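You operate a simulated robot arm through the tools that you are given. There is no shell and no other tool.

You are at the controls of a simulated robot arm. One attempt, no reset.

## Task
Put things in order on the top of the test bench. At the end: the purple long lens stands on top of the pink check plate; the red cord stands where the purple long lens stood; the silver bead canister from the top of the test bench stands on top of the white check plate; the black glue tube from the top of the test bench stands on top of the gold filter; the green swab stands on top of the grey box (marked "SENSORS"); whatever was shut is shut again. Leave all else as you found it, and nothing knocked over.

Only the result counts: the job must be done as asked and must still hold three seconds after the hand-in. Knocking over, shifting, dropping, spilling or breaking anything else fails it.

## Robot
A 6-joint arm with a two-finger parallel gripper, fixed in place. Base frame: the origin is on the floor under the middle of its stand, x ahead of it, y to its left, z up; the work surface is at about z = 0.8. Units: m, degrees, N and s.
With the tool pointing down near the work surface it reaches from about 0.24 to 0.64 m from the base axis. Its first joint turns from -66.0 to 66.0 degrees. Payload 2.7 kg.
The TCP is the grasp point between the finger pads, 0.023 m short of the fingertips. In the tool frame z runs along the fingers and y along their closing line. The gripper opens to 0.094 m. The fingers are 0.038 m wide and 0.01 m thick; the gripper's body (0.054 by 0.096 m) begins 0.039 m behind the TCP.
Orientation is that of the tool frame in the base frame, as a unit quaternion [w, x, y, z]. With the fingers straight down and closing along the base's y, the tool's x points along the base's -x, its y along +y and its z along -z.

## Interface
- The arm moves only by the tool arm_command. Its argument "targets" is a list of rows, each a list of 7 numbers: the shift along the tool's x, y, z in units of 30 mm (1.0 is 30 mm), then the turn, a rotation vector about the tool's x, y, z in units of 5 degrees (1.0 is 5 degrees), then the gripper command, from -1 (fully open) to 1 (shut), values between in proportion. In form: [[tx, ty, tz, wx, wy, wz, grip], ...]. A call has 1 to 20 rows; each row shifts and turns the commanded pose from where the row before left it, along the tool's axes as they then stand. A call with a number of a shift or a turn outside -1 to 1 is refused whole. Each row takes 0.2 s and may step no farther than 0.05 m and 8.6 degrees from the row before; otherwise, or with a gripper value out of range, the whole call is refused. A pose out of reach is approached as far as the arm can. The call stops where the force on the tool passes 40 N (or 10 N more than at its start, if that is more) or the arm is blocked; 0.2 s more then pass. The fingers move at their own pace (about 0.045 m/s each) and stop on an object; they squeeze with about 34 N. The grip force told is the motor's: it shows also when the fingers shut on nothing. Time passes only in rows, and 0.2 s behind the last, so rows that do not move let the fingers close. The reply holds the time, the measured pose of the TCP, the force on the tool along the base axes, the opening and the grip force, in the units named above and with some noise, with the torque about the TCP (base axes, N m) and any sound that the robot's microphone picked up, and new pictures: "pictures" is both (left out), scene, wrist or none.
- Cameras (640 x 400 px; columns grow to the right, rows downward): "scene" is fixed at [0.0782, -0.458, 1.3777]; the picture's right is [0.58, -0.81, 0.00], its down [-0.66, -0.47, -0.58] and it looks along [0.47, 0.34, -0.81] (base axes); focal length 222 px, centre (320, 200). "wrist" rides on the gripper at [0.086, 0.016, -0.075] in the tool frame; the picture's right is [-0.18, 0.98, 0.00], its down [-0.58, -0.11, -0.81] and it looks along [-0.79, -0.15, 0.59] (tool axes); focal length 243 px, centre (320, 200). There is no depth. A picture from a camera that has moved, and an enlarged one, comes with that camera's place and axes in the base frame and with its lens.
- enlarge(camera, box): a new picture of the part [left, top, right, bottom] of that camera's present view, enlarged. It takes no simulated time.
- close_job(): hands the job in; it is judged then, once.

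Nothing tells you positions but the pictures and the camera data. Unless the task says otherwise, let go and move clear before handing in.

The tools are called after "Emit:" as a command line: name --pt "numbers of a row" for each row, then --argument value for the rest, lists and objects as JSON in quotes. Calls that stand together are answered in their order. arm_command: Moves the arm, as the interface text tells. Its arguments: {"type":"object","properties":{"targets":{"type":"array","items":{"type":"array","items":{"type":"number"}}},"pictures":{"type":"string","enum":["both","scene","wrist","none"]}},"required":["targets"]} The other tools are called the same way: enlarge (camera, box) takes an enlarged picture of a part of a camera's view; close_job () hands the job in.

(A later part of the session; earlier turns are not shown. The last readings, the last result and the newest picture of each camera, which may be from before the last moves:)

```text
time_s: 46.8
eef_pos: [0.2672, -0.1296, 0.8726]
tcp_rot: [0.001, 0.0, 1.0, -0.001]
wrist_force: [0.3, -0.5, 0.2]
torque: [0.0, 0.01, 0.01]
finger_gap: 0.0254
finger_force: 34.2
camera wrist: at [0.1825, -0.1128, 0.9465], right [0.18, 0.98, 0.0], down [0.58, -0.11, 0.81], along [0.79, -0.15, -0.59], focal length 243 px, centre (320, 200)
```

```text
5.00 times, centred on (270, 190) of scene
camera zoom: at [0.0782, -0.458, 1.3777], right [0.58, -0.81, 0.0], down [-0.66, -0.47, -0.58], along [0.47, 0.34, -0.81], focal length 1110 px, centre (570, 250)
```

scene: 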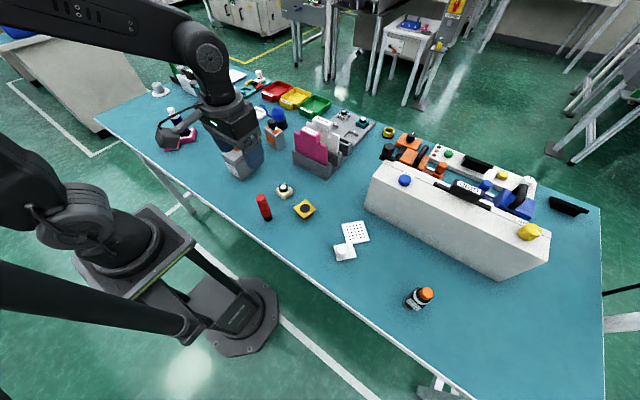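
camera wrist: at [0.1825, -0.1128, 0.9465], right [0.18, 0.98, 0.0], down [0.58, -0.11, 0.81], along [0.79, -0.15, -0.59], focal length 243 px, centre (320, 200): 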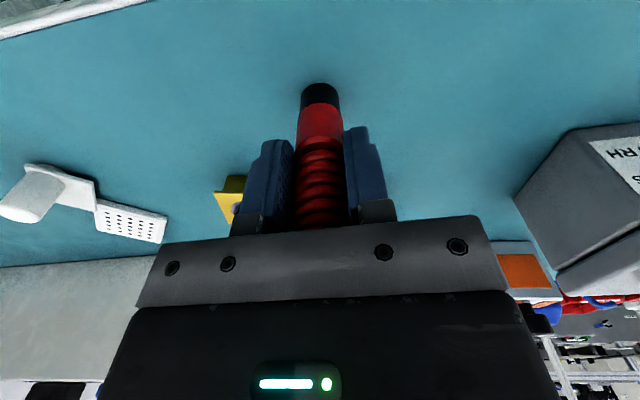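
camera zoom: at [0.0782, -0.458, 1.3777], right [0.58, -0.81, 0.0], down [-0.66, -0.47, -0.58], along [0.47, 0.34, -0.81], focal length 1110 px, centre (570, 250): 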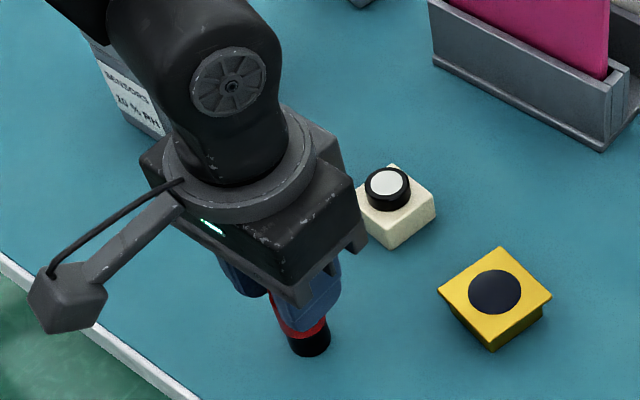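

Gripped at 25 mm. Lifting the cord and carrying it to the lens's former spot at (0.508, -0.2685).

Emit:
arm_command --pt "0 0 -0.4 0 0 0 1" --pt "0 0 -1 0 0 0 1" --pt "0 0 -1 0 0 0 1" --pt "0 0 -1 0 0 0 1" --pt "0 0 -1 0 0 0 1" --pt "0 0 -1 0 0 0 1" --pt "0 0 -1 0 0 0 1" --pt "-0.892 -0.513 0 0 0 0 1" --pt "-0.892 -0.513 0 0 0 0 1" --pt "-0.892 -0.513 0 0 0 0 1" --pt "-0.892 -0.513 0 0 0 0 1" --pt "-0.892 -0.513 0 0 0 0 1" --pt "-0.892 -0.513 0 0 0 0 1" --pt "-0.892 -0.513 0 0 0 0 1" --pt "-0.892 -0.513 0 0 0 0 1" --pt "-0.892 -0.513 0 0 0 0 1" --pt "0 0 0 0 0 0 1" --pt "0 0 0 0 0 0 1" --pictures "both"

Emit:
enlarge --camera "scene" --box '[300, 110, 400, 210]'

Emit:
enlarge --camera "wrist" --box '[160, 0, 480, 240]'

```text
time_s: 50.6
eef_pos: [0.5104, -0.2685, 1.0634]
tcp_rot: [0.002, 0.0, 1.0, -0.001]
wrist_force: [0.3, -0.4, 0.4]
torque: [-0.01, -0.05, 0.0]
finger_gap: 0.0256
finger_force: 33.8
camera wrist: at [0.4232, -0.2516, 1.1391], right [0.18, 0.98, 0.0], down [0.58, -0.11, 0.81], along [0.79, -0.15, -0.59], focal length 243 px, centre (320, 200)
```

scene: 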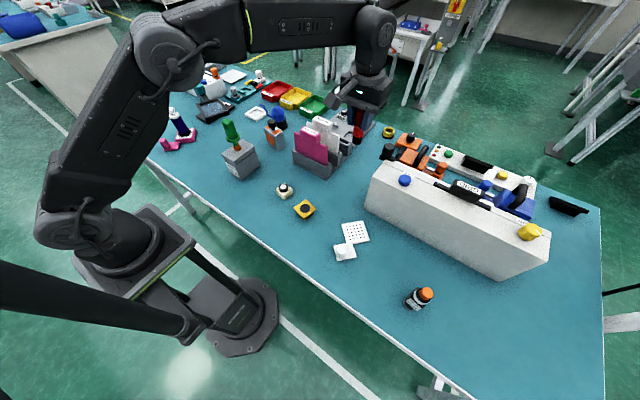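
wrist: 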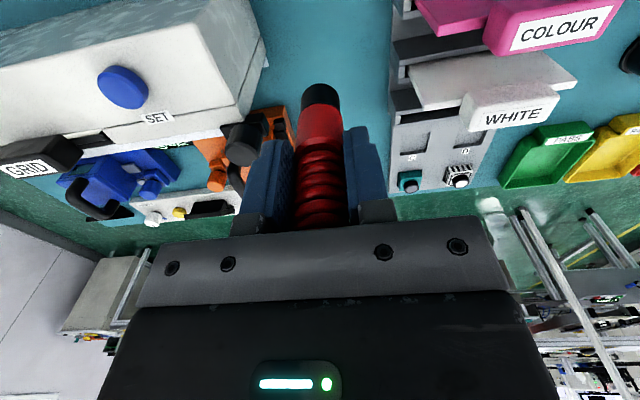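

```text
4.00 times, centred on (350, 160) of scene
camera zoom: at [0.0782, -0.458, 1.3777], right [0.58, -0.81, 0.0], down [-0.66, -0.47, -0.58], along [0.47, 0.34, -0.81], focal length 888 px, centre (200, 360)
```

zoom: 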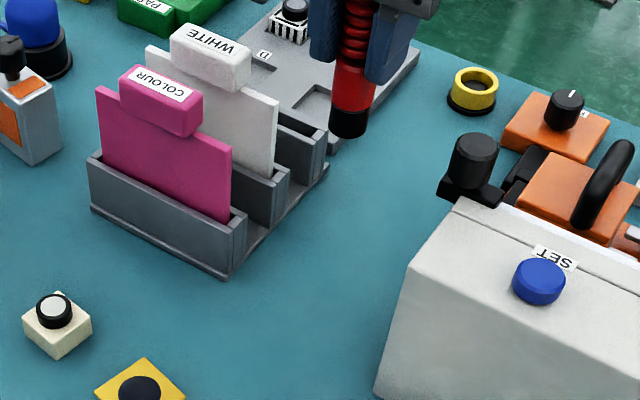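

```text
1.67 times, centred on (320, 120) of wrist
camera zoom: at [0.4232, -0.2516, 1.1391], right [0.18, 0.98, 0.0], down [0.58, -0.11, 0.81], along [0.79, -0.15, -0.59], focal length 404 px, centre (320, 333)
```

zoom: 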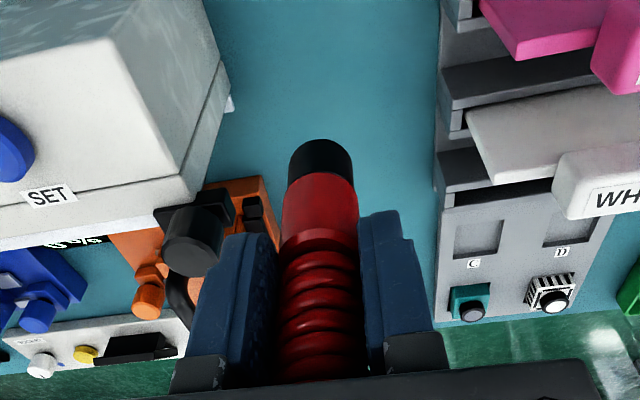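

Emit:
arm_command --pt "0.03 0 0.9 0 0 0 1" --pt "0 0 0.9 0 0 0 1" --pt "0 0 0.9 0 0 0 1" --pt "0 0 0.9 0 0 0 1" --pt "0 0 0.9 0 0 0 1" --pt "0 0 0.8 0 0 0 1" --pt "0 0 0.6 0 0 0 1" --pt "0 0 0 0 0 0 1" --pictures "both"

Emit:
enlarge --camera "scene" --box '[320, 130, 380, 210]'

```text
time_s: 52.4
eef_pos: [0.5096, -0.2674, 0.8876]
tcp_rot: [0.001, 0.0, 1.0, -0.001]
wrist_force: [-0.1, -0.1, -0.6]
torque: [-0.01, -0.02, 0.01]
finger_gap: 0.0257
finger_force: 34.6
camera wrist: at [0.4229, -0.2507, 0.9619], right [0.18, 0.98, 0.0], down [0.58, -0.11, 0.81], along [0.79, -0.15, -0.59], focal length 243 px, centre (320, 200)
```

scene: 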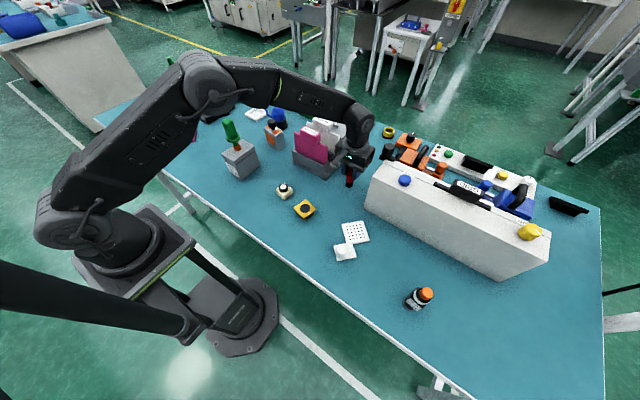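
wrist: 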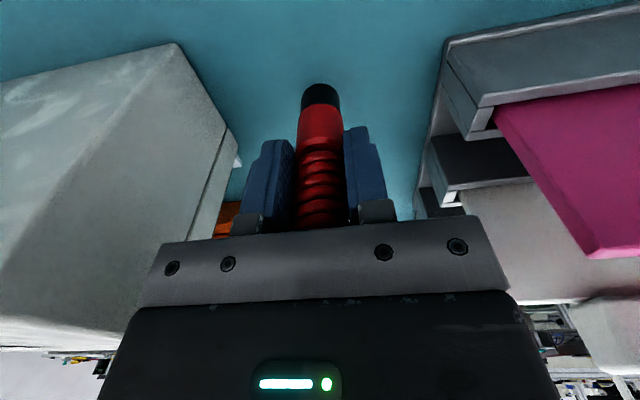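

```text
5.00 times, centred on (350, 170) of scene
camera zoom: at [0.0782, -0.458, 1.3777], right [0.58, -0.81, 0.0], down [-0.66, -0.47, -0.58], along [0.47, 0.34, -0.81], focal length 1110 px, centre (170, 350)
```

zoom: 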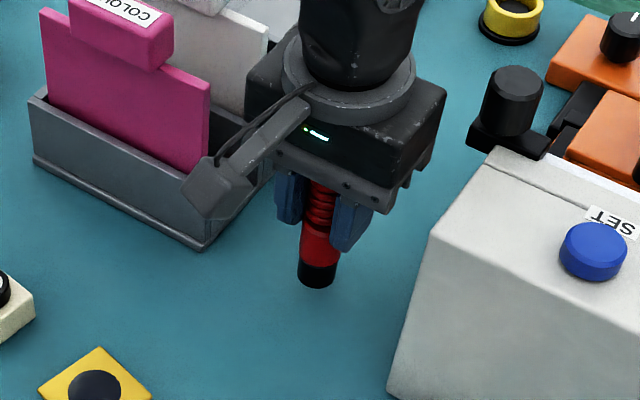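

Emit:
arm_command --pt "0.02 -0.035 0.25 0 0 0 1" --pt "0 0 0.12 0 0 0 1" --pt "0 0 0 0 0 0 1" --pictures "none"

```text
time_s: 53.2
eef_pos: [0.508, -0.2692, 0.8761]
tcp_rot: [0.001, 0.0, 1.0, -0.001]
wrist_force: [0.2, 0.3, -1.4]
torque: [0.01, 0.02, -0.03]
finger_gap: 0.0257
finger_force: 34.5
```

Emit:
arm_command --pt "0 0 0.06 0 0 0 1" --pt "0 0 0 0 0 0 1" --pictures "none"

```text
time_s: 53.8
eef_pos: [0.5071, -0.2691, 0.8741]
tcp_rot: [0.001, 0.0, 1.0, -0.001]
wrist_force: [0.8, -0.1, -1.4]
torque: [-0.03, -0.01, 0.04]
finger_gap: 0.0256
finger_force: 34.5
```

Emit:
arm_command --pt "0 0 0.05 0 0 0 1" --pt "0 0 0 0 0 0 1" --pictures "none"

```text
time_s: 54.4
eef_pos: [0.507, -0.2695, 0.8719]
tcp_rot: [0.001, 0.0, 1.0, -0.001]
wrist_force: [-0.5, 0.0, 0.4]
torque: [0.0, 0.0, 0.02]
finger_gap: 0.0255
finger_force: 33.3
```

Emit:
arm_command --pt "0 0 0.025 0 0 0 1" --pt "0 0 0 0 0 0 1" --pictures "none"

```text
time_s: 55.0
eef_pos: [0.5082, -0.2688, 0.8726]
tcp_rot: [0.001, 0.0, 1.0, -0.001]
wrist_force: [0.0, -0.2, 0.1]
torque: [-0.03, 0.02, 0.0]
finger_gap: 0.0258
finger_force: 34.2
```

Emit:
arm_command --pt "0 0 0.03 0 0 0 1" --pt "0 0 0 0 0 0 1" --pictures "none"

```text
time_s: 55.6
eef_pos: [0.5079, -0.2689, 0.8709]
tcp_rot: [0.001, 0.0, 1.0, -0.001]
wrist_force: [-0.1, -0.2, 0.1]
torque: [-0.01, 0.0, -0.02]
finger_gap: 0.0255
finger_force: 34.2
```

Emit:
arm_command --pt "0 0 0.03 0 0 0 1" --pt "0 0 0 0 0 0 1" --pictures "wrist"

Emit:
enlarge --camera "scene" --box '[330, 150, 370, 200]'

```text
time_s: 56.2
eef_pos: [0.5071, -0.2692, 0.8712]
tcp_rot: [0.001, 0.0, 1.0, -0.001]
wrist_force: [-3.3, 1.7, 6.7]
torque: [0.18, 0.18, 0.02]
finger_gap: 0.0252
finger_force: 34.0
camera wrist: at [0.4217, -0.2526, 0.946], right [0.18, 0.98, 0.0], down [0.58, -0.11, 0.81], along [0.79, -0.15, -0.59], focal length 243 px, centre (320, 200)
```

wrist: 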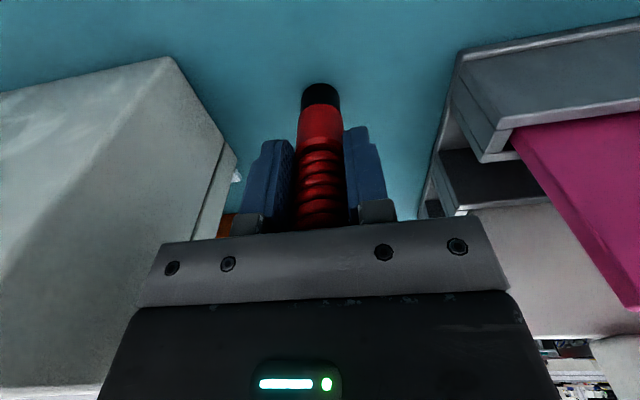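

```text
8.00 times, centred on (350, 175) of scene
camera zoom: at [0.078, -0.4579, 1.3777], right [0.58, -0.81, 0.0], down [-0.66, -0.47, -0.58], along [0.47, 0.34, -0.81], focal length 1775 px, centre (80, 400)
```

zoom: 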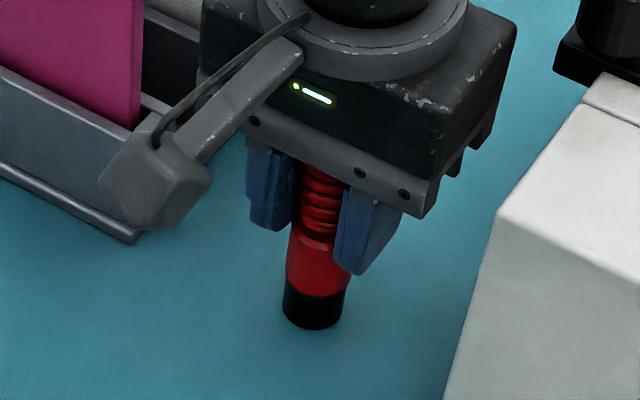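

Contact with the bench is clear now (~7 N). I'll ease off slightly and release.

Emit:
arm_command --pt "0 0 -0.025 0 0 0 1" --pt "0 0 0 0 0 0 1" --pt "0 0 0 0 0 0 0.42" --pt "0 0 0 0 0 0 0.36" --pt "0 0 0 0 0 0 0.25" --pt "0 0 0 0 0 0 0" --pt "0 0 0 0 0 0 -0.2" --pt "0 0 0 0 0 0 -0.2" --pictures "wrist"

Emit:
enlarge --camera "scene" --box '[330, 150, 370, 200]'

```text
time_s: 58.0
eef_pos: [0.5077, -0.2696, 0.8716]
tcp_rot: [0.001, 0.0, 1.0, -0.001]
wrist_force: [-0.4, 0.0, -0.9]
torque: [-0.04, -0.01, 0.0]
finger_gap: 0.0566
finger_force: 0.2
camera wrist: at [0.4217, -0.2526, 0.9464], right [0.18, 0.98, 0.0], down [0.58, -0.11, 0.81], along [0.79, -0.15, -0.59], focal length 243 px, centre (320, 200)
```

wrist: 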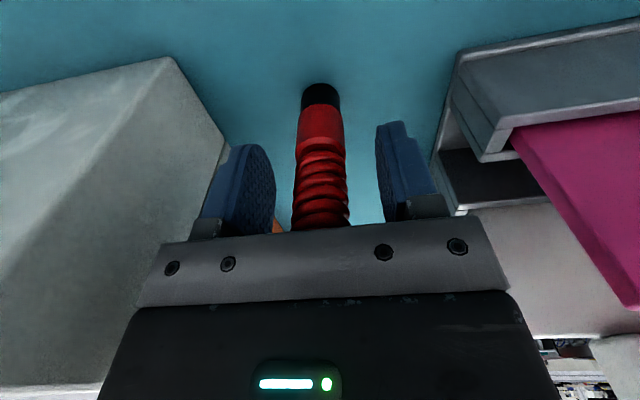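

```text
8.00 times, centred on (350, 175) of scene
camera zoom: at [0.0782, -0.458, 1.3777], right [0.58, -0.81, 0.0], down [-0.66, -0.47, -0.58], along [0.47, 0.34, -0.81], focal length 1775 px, centre (80, 400)
```

zoom: 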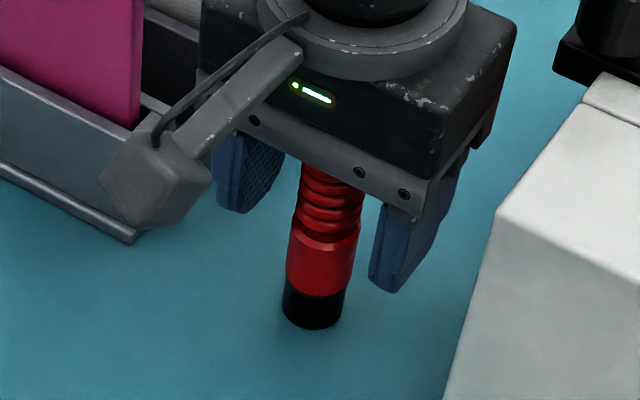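

The red cord stands where the lens was. I'll rise clear and travel to above the bead canister, near (0.526, 0.068), turning the gripper about 9° to match its orientation.

Emit:
arm_command --pt "0 0 -0.5 0 0 0 -0.2" --pt "0 0 -1 0 0 0 -0.2" --pt "0 0 -1 0 0 0 -0.2" --pt "0 0 -1 0 0 0 -0.2" --pt "0 0 -1 0 0 0 -0.2" --pt "0 0 -1 0 0 0 -0.2" --pt "0 0 -1 0 0 0 -0.2" --pt "0 0 -1 0 0 0 -0.2" --pt "-0.05 0.94 0 0 0 0 -1" --pt "-0.05 0.94 0 0 0 0 -1" --pt "-0.05 0.94 0 0 0 0 -1" --pt "-0.05 0.94 0 0 0 0 -1" --pt "-0.05 0.94 0 0 0 0 -1" --pt "-0.05 0.94 0 0 0 0 -1" --pt "-0.05 0.94 0 0 0 0 -1" --pt "-0.05 0.94 0 0 0 0 -1" --pt "-0.05 0.94 0 0 0 0 -1" --pt "-0.05 0.94 0 0 0 0 -1" --pt "-0.05 0.94 0 0 0 0 -1" --pt "-0.05 0.94 0 0 0 0 -1" --pictures "both"

Emit:
enlarge --camera "wrist" --box '[200, 0, 440, 150]'

Emit:
enlarge --camera "scene" --box '[250, 100, 370, 200]'

```text
time_s: 62.2
eef_pos: [0.5259, 0.0703, 1.0952]
tcp_rot: [0.001, 0.0, 1.0, -0.001]
wrist_force: [0.3, 0.0, -0.3]
torque: [0.02, -0.01, 0.01]
finger_gap: 0.094
finger_force: 0.0
camera wrist: at [0.4393, 0.0872, 1.1704], right [0.18, 0.98, 0.0], down [0.58, -0.11, 0.81], along [0.79, -0.15, -0.59], focal length 243 px, centre (320, 200)
```

scene: 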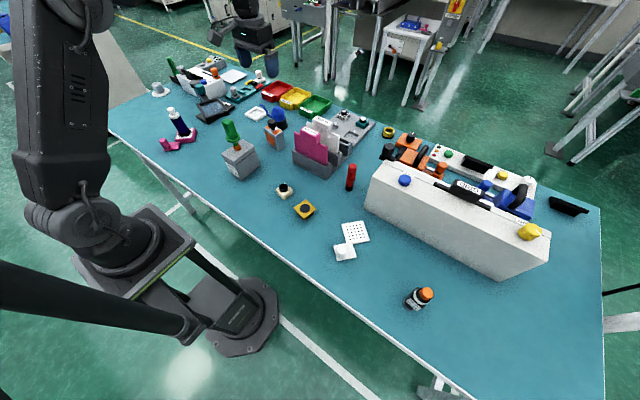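
wrist: 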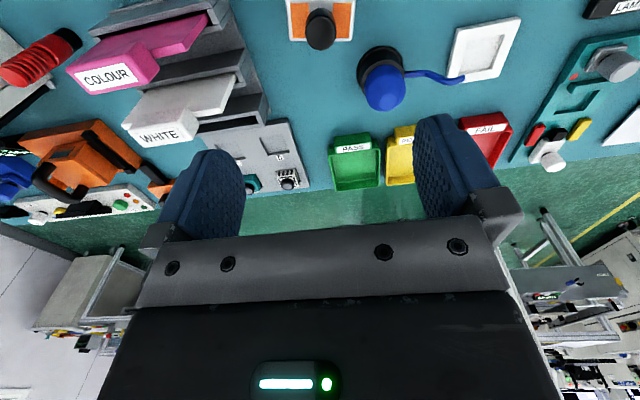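

```text
2.67 times, centred on (320, 75) of wrist
camera zoom: at [0.4393, 0.0872, 1.1704], right [0.18, 0.98, 0.0], down [0.58, -0.11, 0.81], along [0.79, -0.15, -0.59], focal length 647 px, centre (320, 533)
```

zoom: 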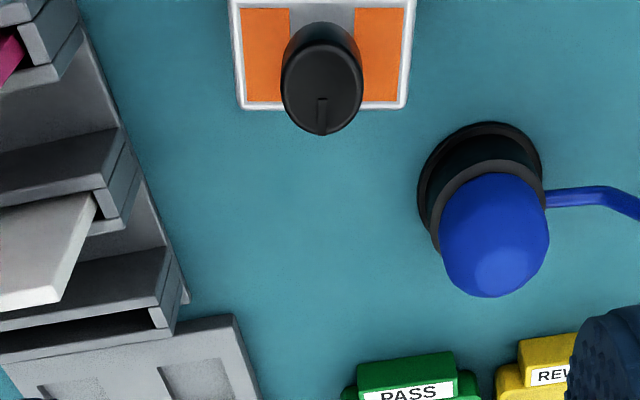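

```text
4.00 times, centred on (310, 150) of scene
camera zoom: at [0.0781, -0.458, 1.3777], right [0.58, -0.81, 0.0], down [-0.66, -0.47, -0.58], along [0.47, 0.34, -0.81], focal length 888 px, centre (360, 400)
```

zoom: 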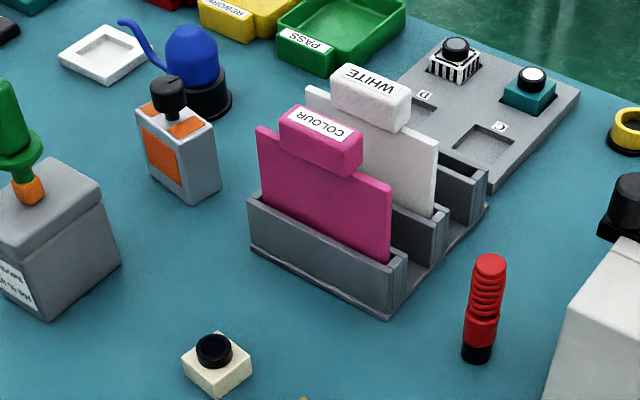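

The canister's long side is rotated about 10° from base y, centre about (0.528, 0.069). I'll turn the tool 10°, descend to z≈0.95 and re-check.

Emit:
arm_command --pt "-0.06 -0.03 0 0 0 1 -1" --pt "0 0 0 0 0 1 -1" --pt "0 0 0.9 0 0 0 -1" --pt "0 0 0.9 0 0 0 -1" --pt "0 0 0.9 0 0 0 -1" --pt "0 0 0.9 0 0 0 -1" --pt "0 0 0.9 0 0 0 -1" --pt "0 0 0 0 0 0 -1" --pictures "both"

Emit:
enlarge --camera "wrist" --box '[200, 40, 440, 190]'

Emit:
enlarge --camera "scene" --box '[230, 80, 310, 160]'

```text
time_s: 64.0
eef_pos: [0.5279, 0.0682, 0.9595]
tcp_rot: [0.001, 0.087, 0.996, -0.001]
wrist_force: [0.0, -0.2, 0.7]
torque: [-0.03, -0.02, 0.0]
finger_gap: 0.0938
finger_force: 0.0
camera wrist: at [0.445, 0.0998, 1.0352], right [0.35, 0.94, 0.0], down [0.55, -0.21, 0.81], along [0.76, -0.28, -0.59], focal length 243 px, centre (320, 200)
```

scene: 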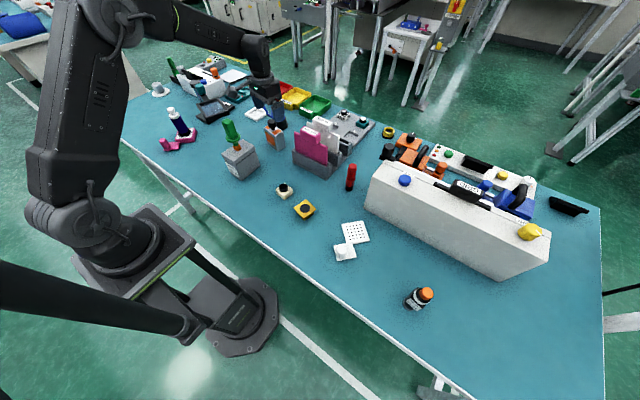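
wrist: 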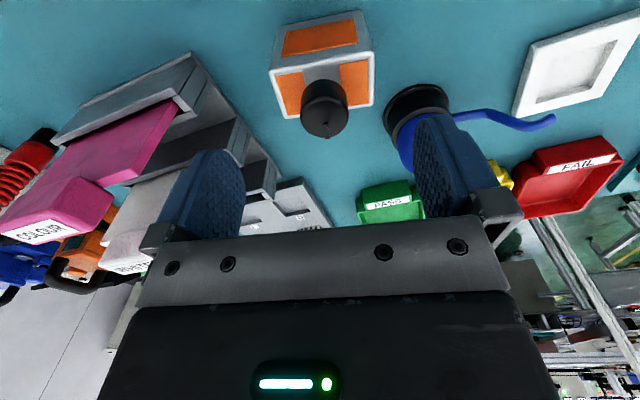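

```text
2.67 times, centred on (320, 115) of wrist
camera zoom: at [0.445, 0.0998, 1.0352], right [0.35, 0.94, 0.0], down [0.55, -0.21, 0.81], along [0.76, -0.28, -0.59], focal length 647 px, centre (320, 427)
```

zoom: 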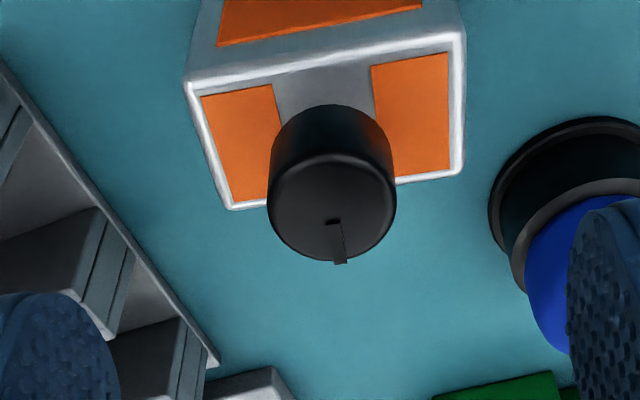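

```text
5.00 times, centred on (270, 120) of scene
camera zoom: at [0.0782, -0.458, 1.3777], right [0.58, -0.81, 0.0], down [-0.66, -0.47, -0.58], along [0.47, 0.34, -0.81], focal length 1110 px, centre (570, 600)
```

zoom: 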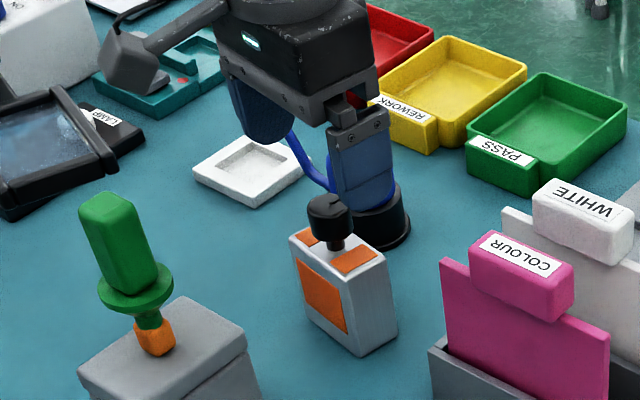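

Centre refined to about (0.530, 0.072), knob top z≈0.906. I'll nudge over, descend to z≈0.873 and look before closing.

Emit:
arm_command --pt "-0.08 0.115 0.5 0 0 0 -1" --pt "0 0 0.8 0 0 0 -1" --pt "0 0 0.8 0 0 0 -1" --pt "0 0 0.75 0 0 0 -1" --pt "0 0 0 0 0 0 -1" --pictures "wrist"

Emit:
enlarge --camera "wrist" --box '[180, 60, 460, 235]'

Emit:
enlarge --camera "scene" --box '[235, 90, 315, 160]'

```text
time_s: 65.2
eef_pos: [0.5312, 0.0689, 0.8743]
tcp_rot: [0.001, 0.088, 0.996, 0.0]
wrist_force: [-0.2, 0.0, 0.0]
torque: [0.01, -0.01, -0.01]
finger_gap: 0.094
finger_force: 0.2
camera wrist: at [0.4488, 0.1019, 0.9499], right [0.35, 0.94, 0.0], down [0.55, -0.21, 0.81], along [0.76, -0.28, -0.59], focal length 243 px, centre (320, 200)
```

wrist: 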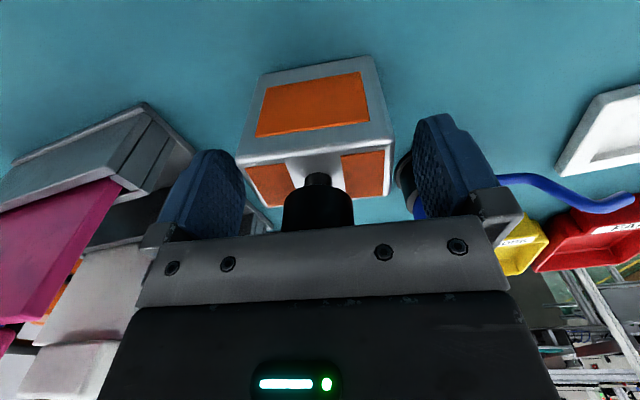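

```text
2.29 times, centred on (320, 148) of wrist
camera zoom: at [0.4488, 0.1019, 0.9499], right [0.35, 0.94, 0.0], down [0.55, -0.21, 0.81], along [0.76, -0.28, -0.59], focal length 555 px, centre (320, 320)
```

zoom: 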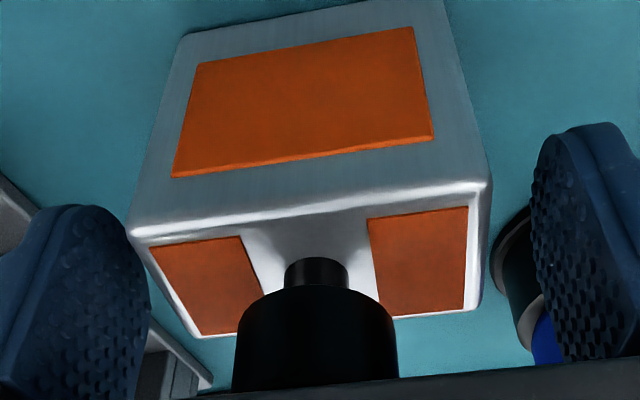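

```text
5.71 times, centred on (275, 125) of scene
camera zoom: at [0.0782, -0.458, 1.3777], right [0.58, -0.81, 0.0], down [-0.66, -0.47, -0.58], along [0.47, 0.34, -0.81], focal length 1268 px, centre (577, 629)
```

zoom: 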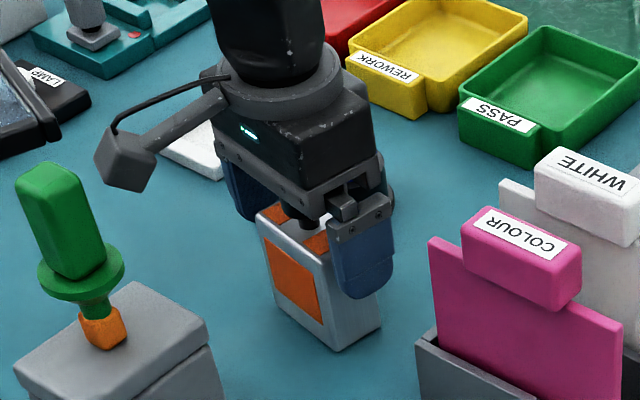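

Well centred. Closing on the canister's ends.

Emit:
arm_command --pt "0 0 0 0 0 0 -0.6" --pt "0 0 0 0 0 0 -0.4" --pt "0 0 0 0 0 0 0" --pt "0 0 0 0 0 0 1" --pt "0 0 0 0 0 0 1" --pictures "wrist"

```text
time_s: 66.4
eef_pos: [0.5303, 0.071, 0.875]
tcp_rot: [0.001, 0.087, 0.996, 0.0]
wrist_force: [-0.2, -0.7, 0.7]
torque: [-0.12, 0.03, 0.04]
finger_gap: 0.0695
finger_force: 33.9
camera wrist: at [0.4488, 0.1019, 0.9501], right [0.35, 0.94, 0.0], down [0.55, -0.21, 0.81], along [0.76, -0.28, -0.59], focal length 243 px, centre (320, 200)
```

wrist: 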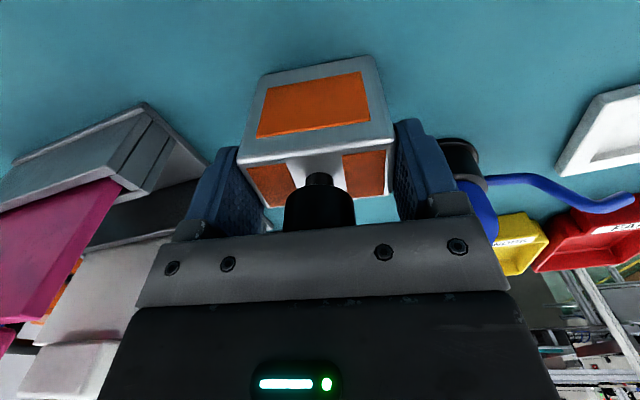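

Emit:
arm_command --pt "0 0 -0.3 0 0 0 1" --pt "0 0 -0.7 0 0 0 1" --pt "0 0 0 0 0 0 1" --pictures "wrist"

Emit:
enlarge --camera "scene" --box '[235, 90, 315, 160]'

```text
time_s: 67.2
eef_pos: [0.5312, 0.0709, 0.905]
tcp_rot: [0.0, 0.087, 0.996, -0.001]
wrist_force: [-0.3, 0.2, -1.5]
torque: [0.01, 0.04, -0.01]
finger_gap: 0.0699
finger_force: 34.4
camera wrist: at [0.4489, 0.1027, 0.9797], right [0.35, 0.94, 0.0], down [0.55, -0.21, 0.81], along [0.76, -0.28, -0.59], focal length 243 px, centre (320, 200)
```

wrist: 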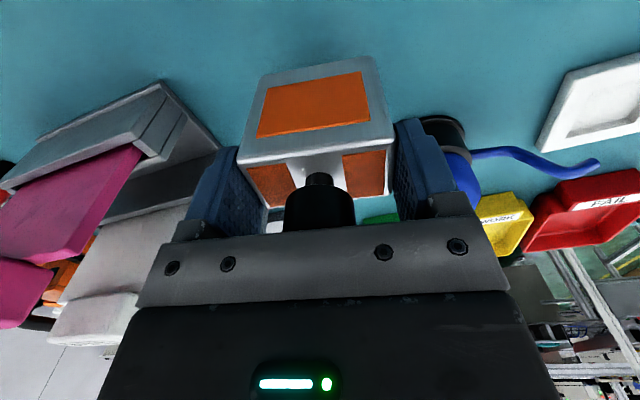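

```text
5.71 times, centred on (275, 125) of scene
camera zoom: at [0.0782, -0.458, 1.3777], right [0.58, -0.81, 0.0], down [-0.66, -0.47, -0.58], along [0.47, 0.34, -0.81], focal length 1268 px, centre (577, 629)
```

zoom: 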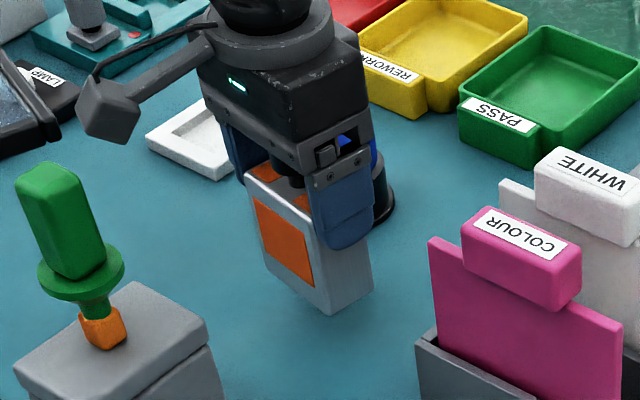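

Lifted cleanly. I'll raise it to z≈1.1, carry it toward the white check plate, and turn the tool to line up with the plate's edges (~45°).

Emit:
arm_command --pt "0 0 -1 0 0 0 1" --pt "0 0 -1 0 0 0 1" --pt "0 0 -1 0 0 0 1" --pt "0 0 -1 0 0 0 1" --pt "0 0 -1 0 0 0 1" --pt "0 0 -1 0 0 0 1" --pt "0 0 -0.6 0 0 0 1" --pt "0.1644 -0.9623 0 0 0 0 1" --pt "0.1644 -0.9623 0 0 0 0 1" --pt "0.1644 -0.9623 0 0 0 0 1" --pt "0.1644 -0.9623 0 0 0 0 1" --pt "0.1644 -0.9623 0 0 0 0 1" --pt "0.1644 -0.9623 0 0 0 0 1" --pt "0.1644 -0.9623 0 0 0 0 1" --pt "0.1644 -0.9623 0 0 0 0 1" --pt "0.1644 -0.9623 0 0 0 0 1" --pt "0.1644 -0.9623 0 0 0 0 1" --pt "0.1644 -0.9623 0 0 0 0 1" --pt "0.1644 -0.9623 0 0 0 0 1" --pictures "none"

Emit:
arm_command --pt "0.1644 -0.9623 0 0 0 0 1" --pt "0.1644 -0.9623 0 0 0 0 1" --pt "0.1644 -0.9623 0 0 0 0 1" --pt "0.1644 -0.9623 0 0 0 0 1" --pt "0 0 0 0 0 1 1" --pt "0 0 0 0 0 1 1" --pt "0 0 0 0 0 1 1" --pt "0 0 0 0 0 1 1" --pt "0 0 0 0 0 1 1" --pt "0 0 0 0 0 1 1" --pt "0 0 0 0 0 1 1" --pt "0 0 0 0 0 0 1" --pictures "both"

Emit:
enlarge --camera "wrist" --box '[200, 0, 440, 150]'

Emit:
enlarge --camera "scene" --box '[310, 190, 410, 290]'

```text
time_s: 71.2
eef_pos: [0.4111, -0.261, 1.1034]
tcp_rot: [0.001, 0.087, 0.996, -0.001]
wrist_force: [-0.1, -0.6, -2.2]
torque: [0.01, -0.02, -0.05]
finger_gap: 0.0697
finger_force: 33.9
```

```text
time_s: 73.8
eef_pos: [0.3732, -0.3695, 1.1038]
tcp_rot: [0.001, 0.384, 0.924, 0.0]
wrist_force: [-0.2, -0.2, -1.9]
torque: [0.0, 0.01, 0.0]
finger_gap: 0.0697
finger_force: 34.1
camera wrist: at [0.3239, -0.2969, 1.1786], right [0.83, 0.56, 0.0], down [0.33, -0.49, 0.81], along [0.46, -0.67, -0.59], focal length 243 px, centre (320, 200)
```

scene: 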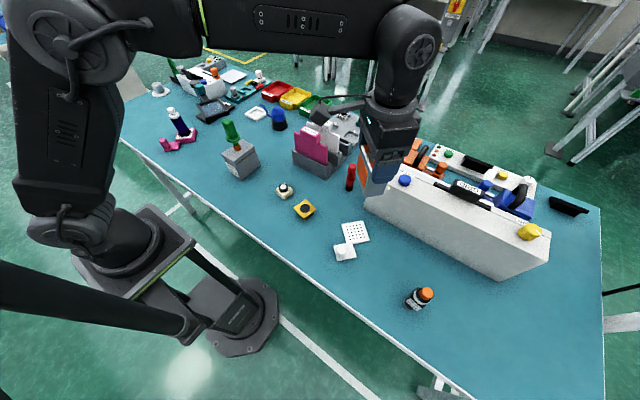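
wrist: 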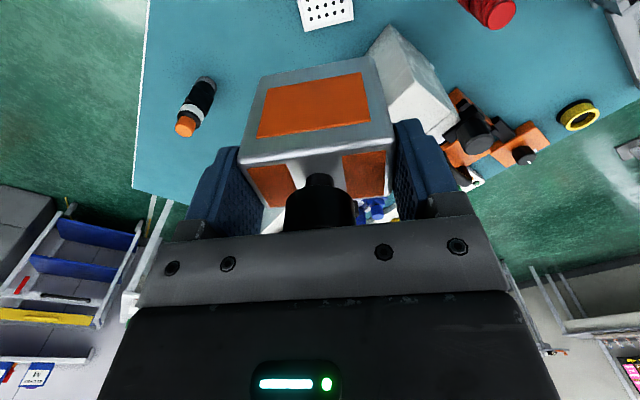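

```text
2.67 times, centred on (320, 75) of wrist
camera zoom: at [0.3239, -0.2969, 1.1786], right [0.83, 0.56, 0.0], down [0.33, -0.49, 0.81], along [0.46, -0.67, -0.59], focal length 647 px, centre (320, 533)
```

zoom: 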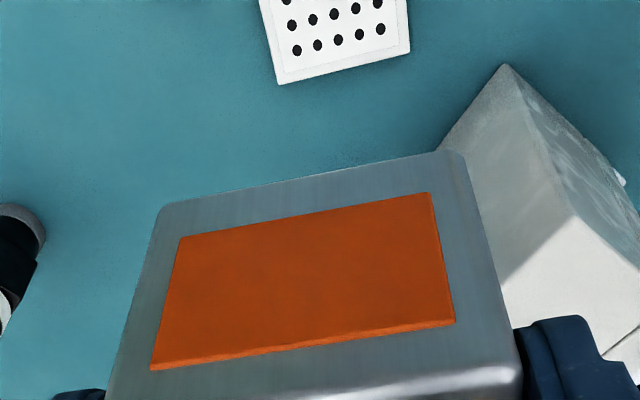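

```text
4.00 times, centred on (360, 240) of scene
camera zoom: at [0.0782, -0.4581, 1.3777], right [0.58, -0.81, 0.0], down [-0.66, -0.47, -0.58], along [0.47, 0.34, -0.81], focal length 888 px, centre (160, 40)
```

zoom: 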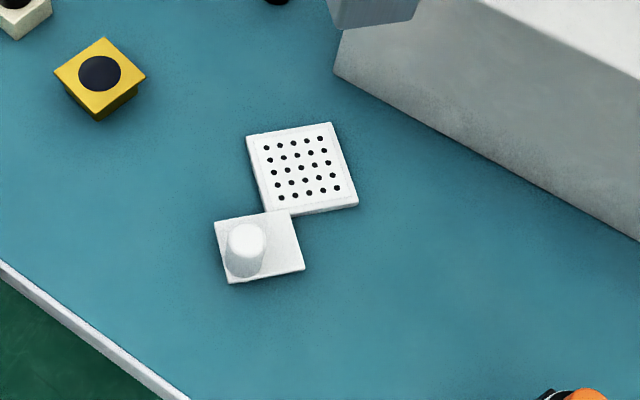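

Aligned over the plate (centre about (0.376, -0.368)). I'll shift slightly, lower to z≈0.93 and check.

Emit:
arm_command --pt "-0.03 0.1 0.97 0 0 0 1" --pt "0 0 0.97 0 0 0 1" --pt "0 0 0.97 0 0 0 1" --pt "0 0 0.97 0 0 0 1" --pt "0 0 0.97 0 0 0 1" --pt "0 0 0.95 0 0 0 1" --pt "0 0 0 0 0 0 1" --pictures "both"

Emit:
enlarge --camera "wrist" --box '[220, 0, 420, 130]'

Emit:
enlarge --camera "scene" --box '[320, 190, 400, 270]'

```text
time_s: 75.4
eef_pos: [0.3765, -0.3691, 0.9288]
tcp_rot: [0.001, 0.382, 0.924, -0.002]
wrist_force: [-0.5, 0.3, -2.4]
torque: [0.05, -0.05, 0.02]
finger_gap: 0.0699
finger_force: 34.0
camera wrist: at [0.3267, -0.2962, 1.0039], right [0.83, 0.56, 0.0], down [0.33, -0.49, 0.81], along [0.46, -0.67, -0.59], focal length 243 px, centre (320, 200)
```

scene: 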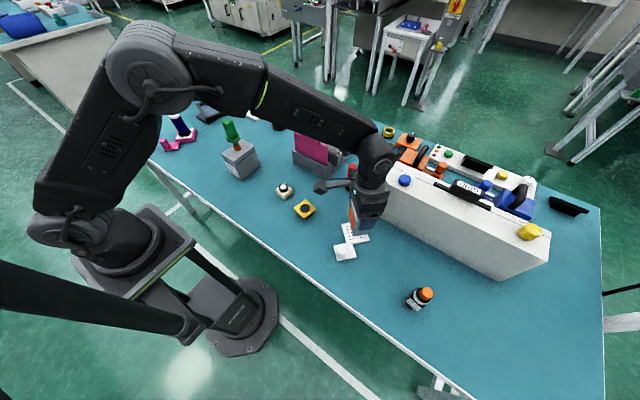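
wrist: 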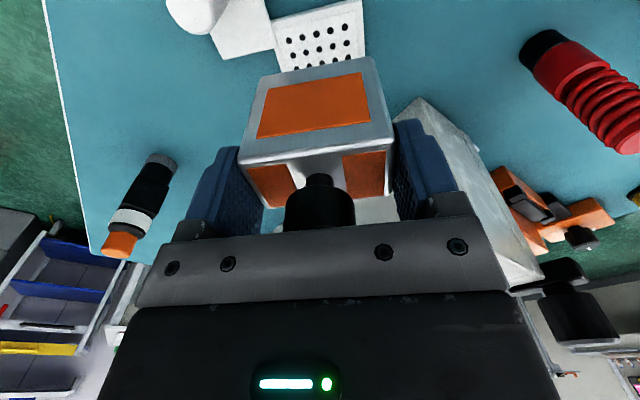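

```text
3.08 times, centred on (320, 65) of wrist
camera zoom: at [0.3267, -0.2962, 1.0039], right [0.83, 0.56, 0.0], down [0.33, -0.49, 0.81], along [0.46, -0.67, -0.59], focal length 746 px, centre (320, 615)
```

zoom: 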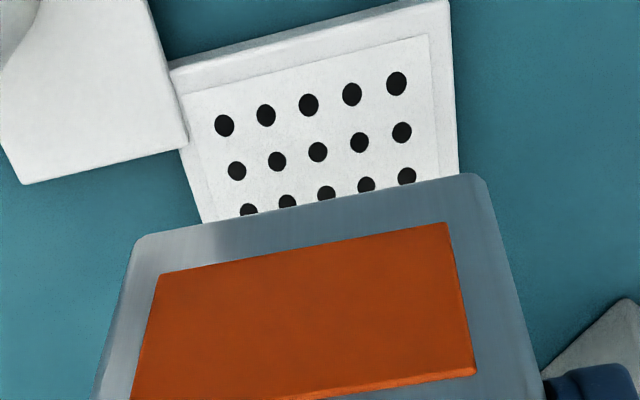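

```text
5.00 times, centred on (360, 230) of scene
camera zoom: at [0.0782, -0.4581, 1.3777], right [0.58, -0.81, 0.0], down [-0.66, -0.47, -0.58], along [0.47, 0.34, -0.81], focal length 1110 px, centre (120, 50)
```

zoom: 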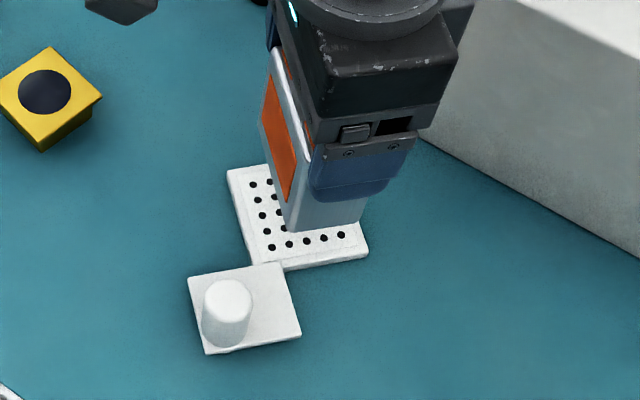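

Excellent alignment over the plate centre. Lowering to about 10 mm above contact, then in small steps.

Emit:
arm_command --pt "0 0 0.7 0 0 0 1" --pt "0 0 0.5 0 0 0 1" --pt "0 0 0 0 0 0 1" --pictures "wrist"

Emit:
enlarge --camera "scene" --box '[320, 190, 400, 270]'

Emit:
enlarge --camera "wrist" --box '[220, 0, 420, 130]'

```text
time_s: 76.2
eef_pos: [0.3744, -0.3694, 0.8929]
tcp_rot: [0.001, 0.383, 0.924, 0.001]
wrist_force: [-0.5, -0.4, -2.2]
torque: [0.02, 0.0, 0.03]
finger_gap: 0.0698
finger_force: 34.6
camera wrist: at [0.3261, -0.2966, 0.9683], right [0.83, 0.56, 0.0], down [0.33, -0.49, 0.81], along [0.46, -0.67, -0.59], focal length 243 px, centre (320, 200)
```

wrist: 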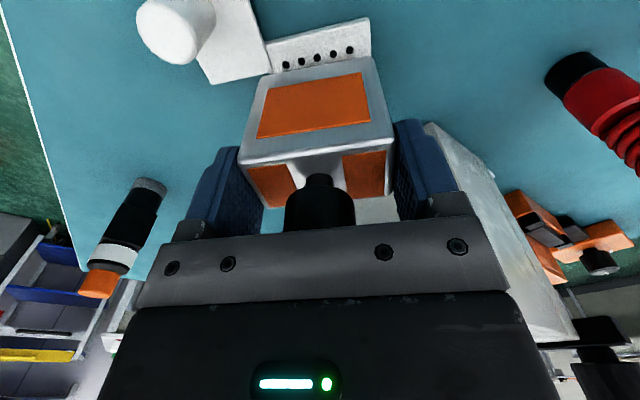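

```text
5.00 times, centred on (360, 230) of scene
camera zoom: at [0.0782, -0.4581, 1.3777], right [0.58, -0.81, 0.0], down [-0.66, -0.47, -0.58], along [0.47, 0.34, -0.81], focal length 1110 px, centre (120, 50)
```

zoom: 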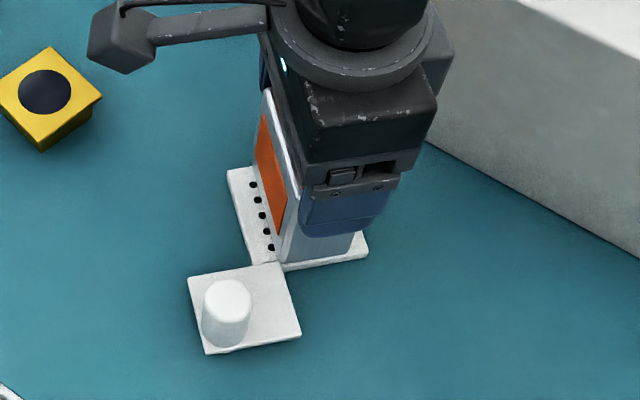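

```text
3.08 times, centred on (320, 65) of wrist
camera zoom: at [0.3261, -0.2966, 0.9683], right [0.83, 0.56, 0.0], down [0.33, -0.49, 0.81], along [0.46, -0.67, -0.59], focal length 746 px, centre (320, 615)
```

zoom: 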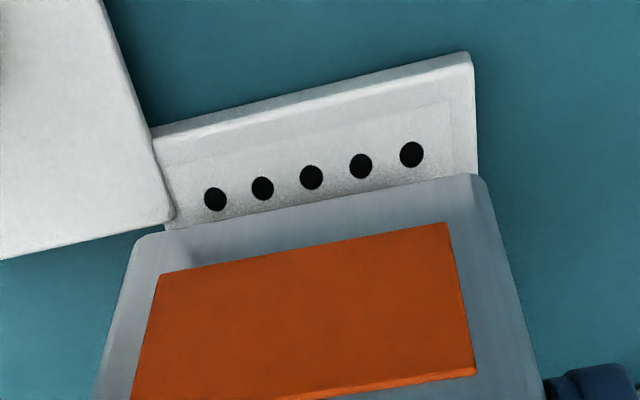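

The plate's handle tab comes close to one canister corner, so I'll shift 4 mm away from it, then lower gently.

Emit:
arm_command --pt "-0.13 0.05 0 0 0 0 1" --pt "0 0 0.15 0 0 0 1" --pt "0 0 0 0 0 0 1" --pictures "none"

```text
time_s: 77.0
eef_pos: [0.3797, -0.371, 0.889]
tcp_rot: [0.001, 0.383, 0.924, 0.0]
wrist_force: [0.4, 0.0, -2.0]
torque: [0.02, 0.03, -0.01]
finger_gap: 0.0698
finger_force: 34.4
```

Emit:
arm_command --pt "0 0 0.06 0 0 0 1" --pt "0 0 0 0 0 0 1" --pictures "none"

Emit:
arm_command --pt "0 0 0.05 0 0 0 1" --pt "0 0 0 0 0 0 1" --pictures "none"

```text
time_s: 77.6
eef_pos: [0.3792, -0.3702, 0.8874]
tcp_rot: [0.001, 0.382, 0.924, 0.0]
wrist_force: [-0.9, -0.1, -2.3]
torque: [-0.03, 0.0, 0.0]
finger_gap: 0.0696
finger_force: 34.4
```

```text
time_s: 78.2
eef_pos: [0.3798, -0.3718, 0.8848]
tcp_rot: [0.0, 0.383, 0.924, -0.001]
wrist_force: [0.4, -0.6, -2.1]
torque: [0.01, -0.03, 0.01]
finger_gap: 0.0697
finger_force: 34.6
```

Emit:
arm_command --pt "0 0 0.04 0 0 0 1" --pt "0 0 0 0 0 0 1" --pictures "wrist"

Emit:
enlarge --camera "scene" --box '[335, 205, 395, 255]'

```text
time_s: 78.8
eef_pos: [0.3799, -0.3706, 0.8857]
tcp_rot: [0.001, 0.383, 0.924, 0.0]
wrist_force: [-1.1, 1.3, 3.6]
torque: [0.08, 0.27, -0.06]
finger_gap: 0.0699
finger_force: 34.3
camera wrist: at [0.3302, -0.2981, 0.9601], right [0.83, 0.56, 0.0], down [0.33, -0.49, 0.81], along [0.46, -0.67, -0.59], focal length 243 px, centre (320, 200)
```

wrist: 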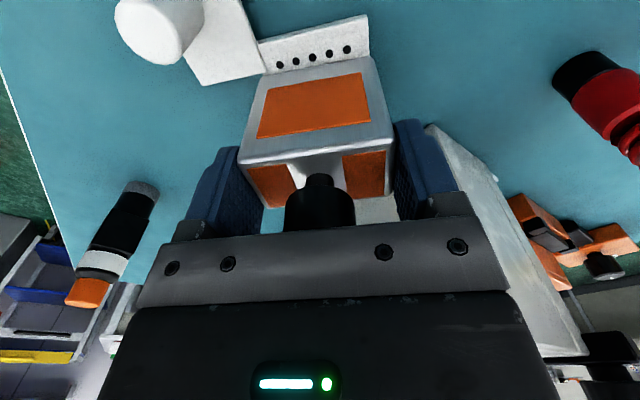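

```text
8.00 times, centred on (365, 230) of scene
camera zoom: at [0.0781, -0.4579, 1.3777], right [0.58, -0.81, 0.0], down [-0.66, -0.47, -0.58], along [0.47, 0.34, -0.81], focal length 1775 px, centre (-40, -40)
```

zoom: 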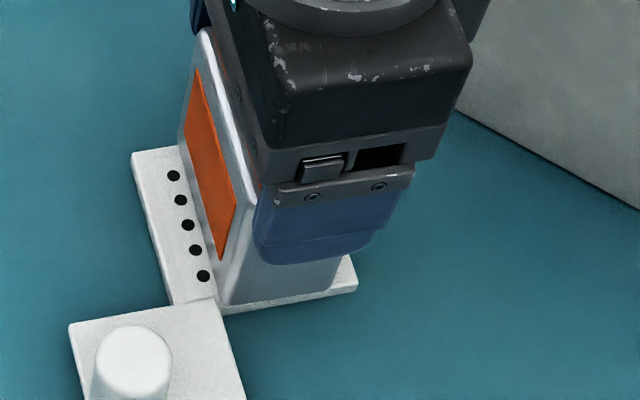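

Contact made (about 6 N change). Releasing gently.

Emit:
arm_command --pt "0 0 -0.01 0 0 0 -0.5" --pt "0 0 0 0 0 0 -0.53" --pt "0 0 0 0 0 0 -0.6" --pt "0 0 0 0 0 0 -0.8" --pt "0 0 0 0 0 0 -1" --pt "0 0 0 0 0 0 -1" --pictures "wrist"

Emit:
enlarge --camera "scene" --box '[335, 205, 395, 255]'

```text
time_s: 80.2
eef_pos: [0.3804, -0.3702, 0.8837]
tcp_rot: [0.001, 0.382, 0.924, -0.001]
wrist_force: [0.2, 0.2, 0.7]
torque: [0.01, 0.03, 0.04]
finger_gap: 0.0942
finger_force: 0.0
camera wrist: at [0.3302, -0.298, 0.9599], right [0.83, 0.56, 0.0], down [0.33, -0.49, 0.81], along [0.46, -0.67, -0.59], focal length 243 px, centre (320, 200)
```

wrist: 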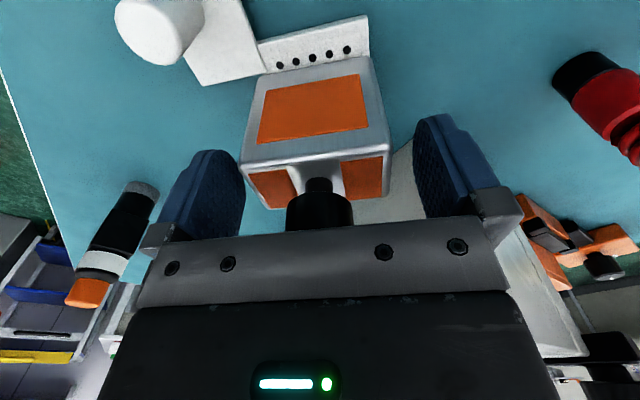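

```text
8.00 times, centred on (365, 230) of scene
camera zoom: at [0.0782, -0.458, 1.3777], right [0.58, -0.81, 0.0], down [-0.66, -0.47, -0.58], along [0.47, 0.34, -0.81], focal length 1775 px, centre (-40, -40)
```

zoom: 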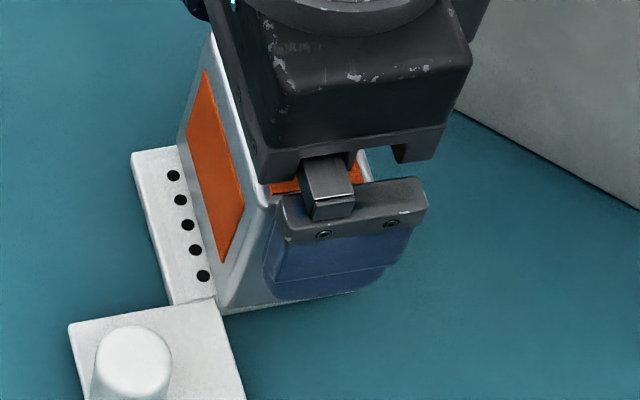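

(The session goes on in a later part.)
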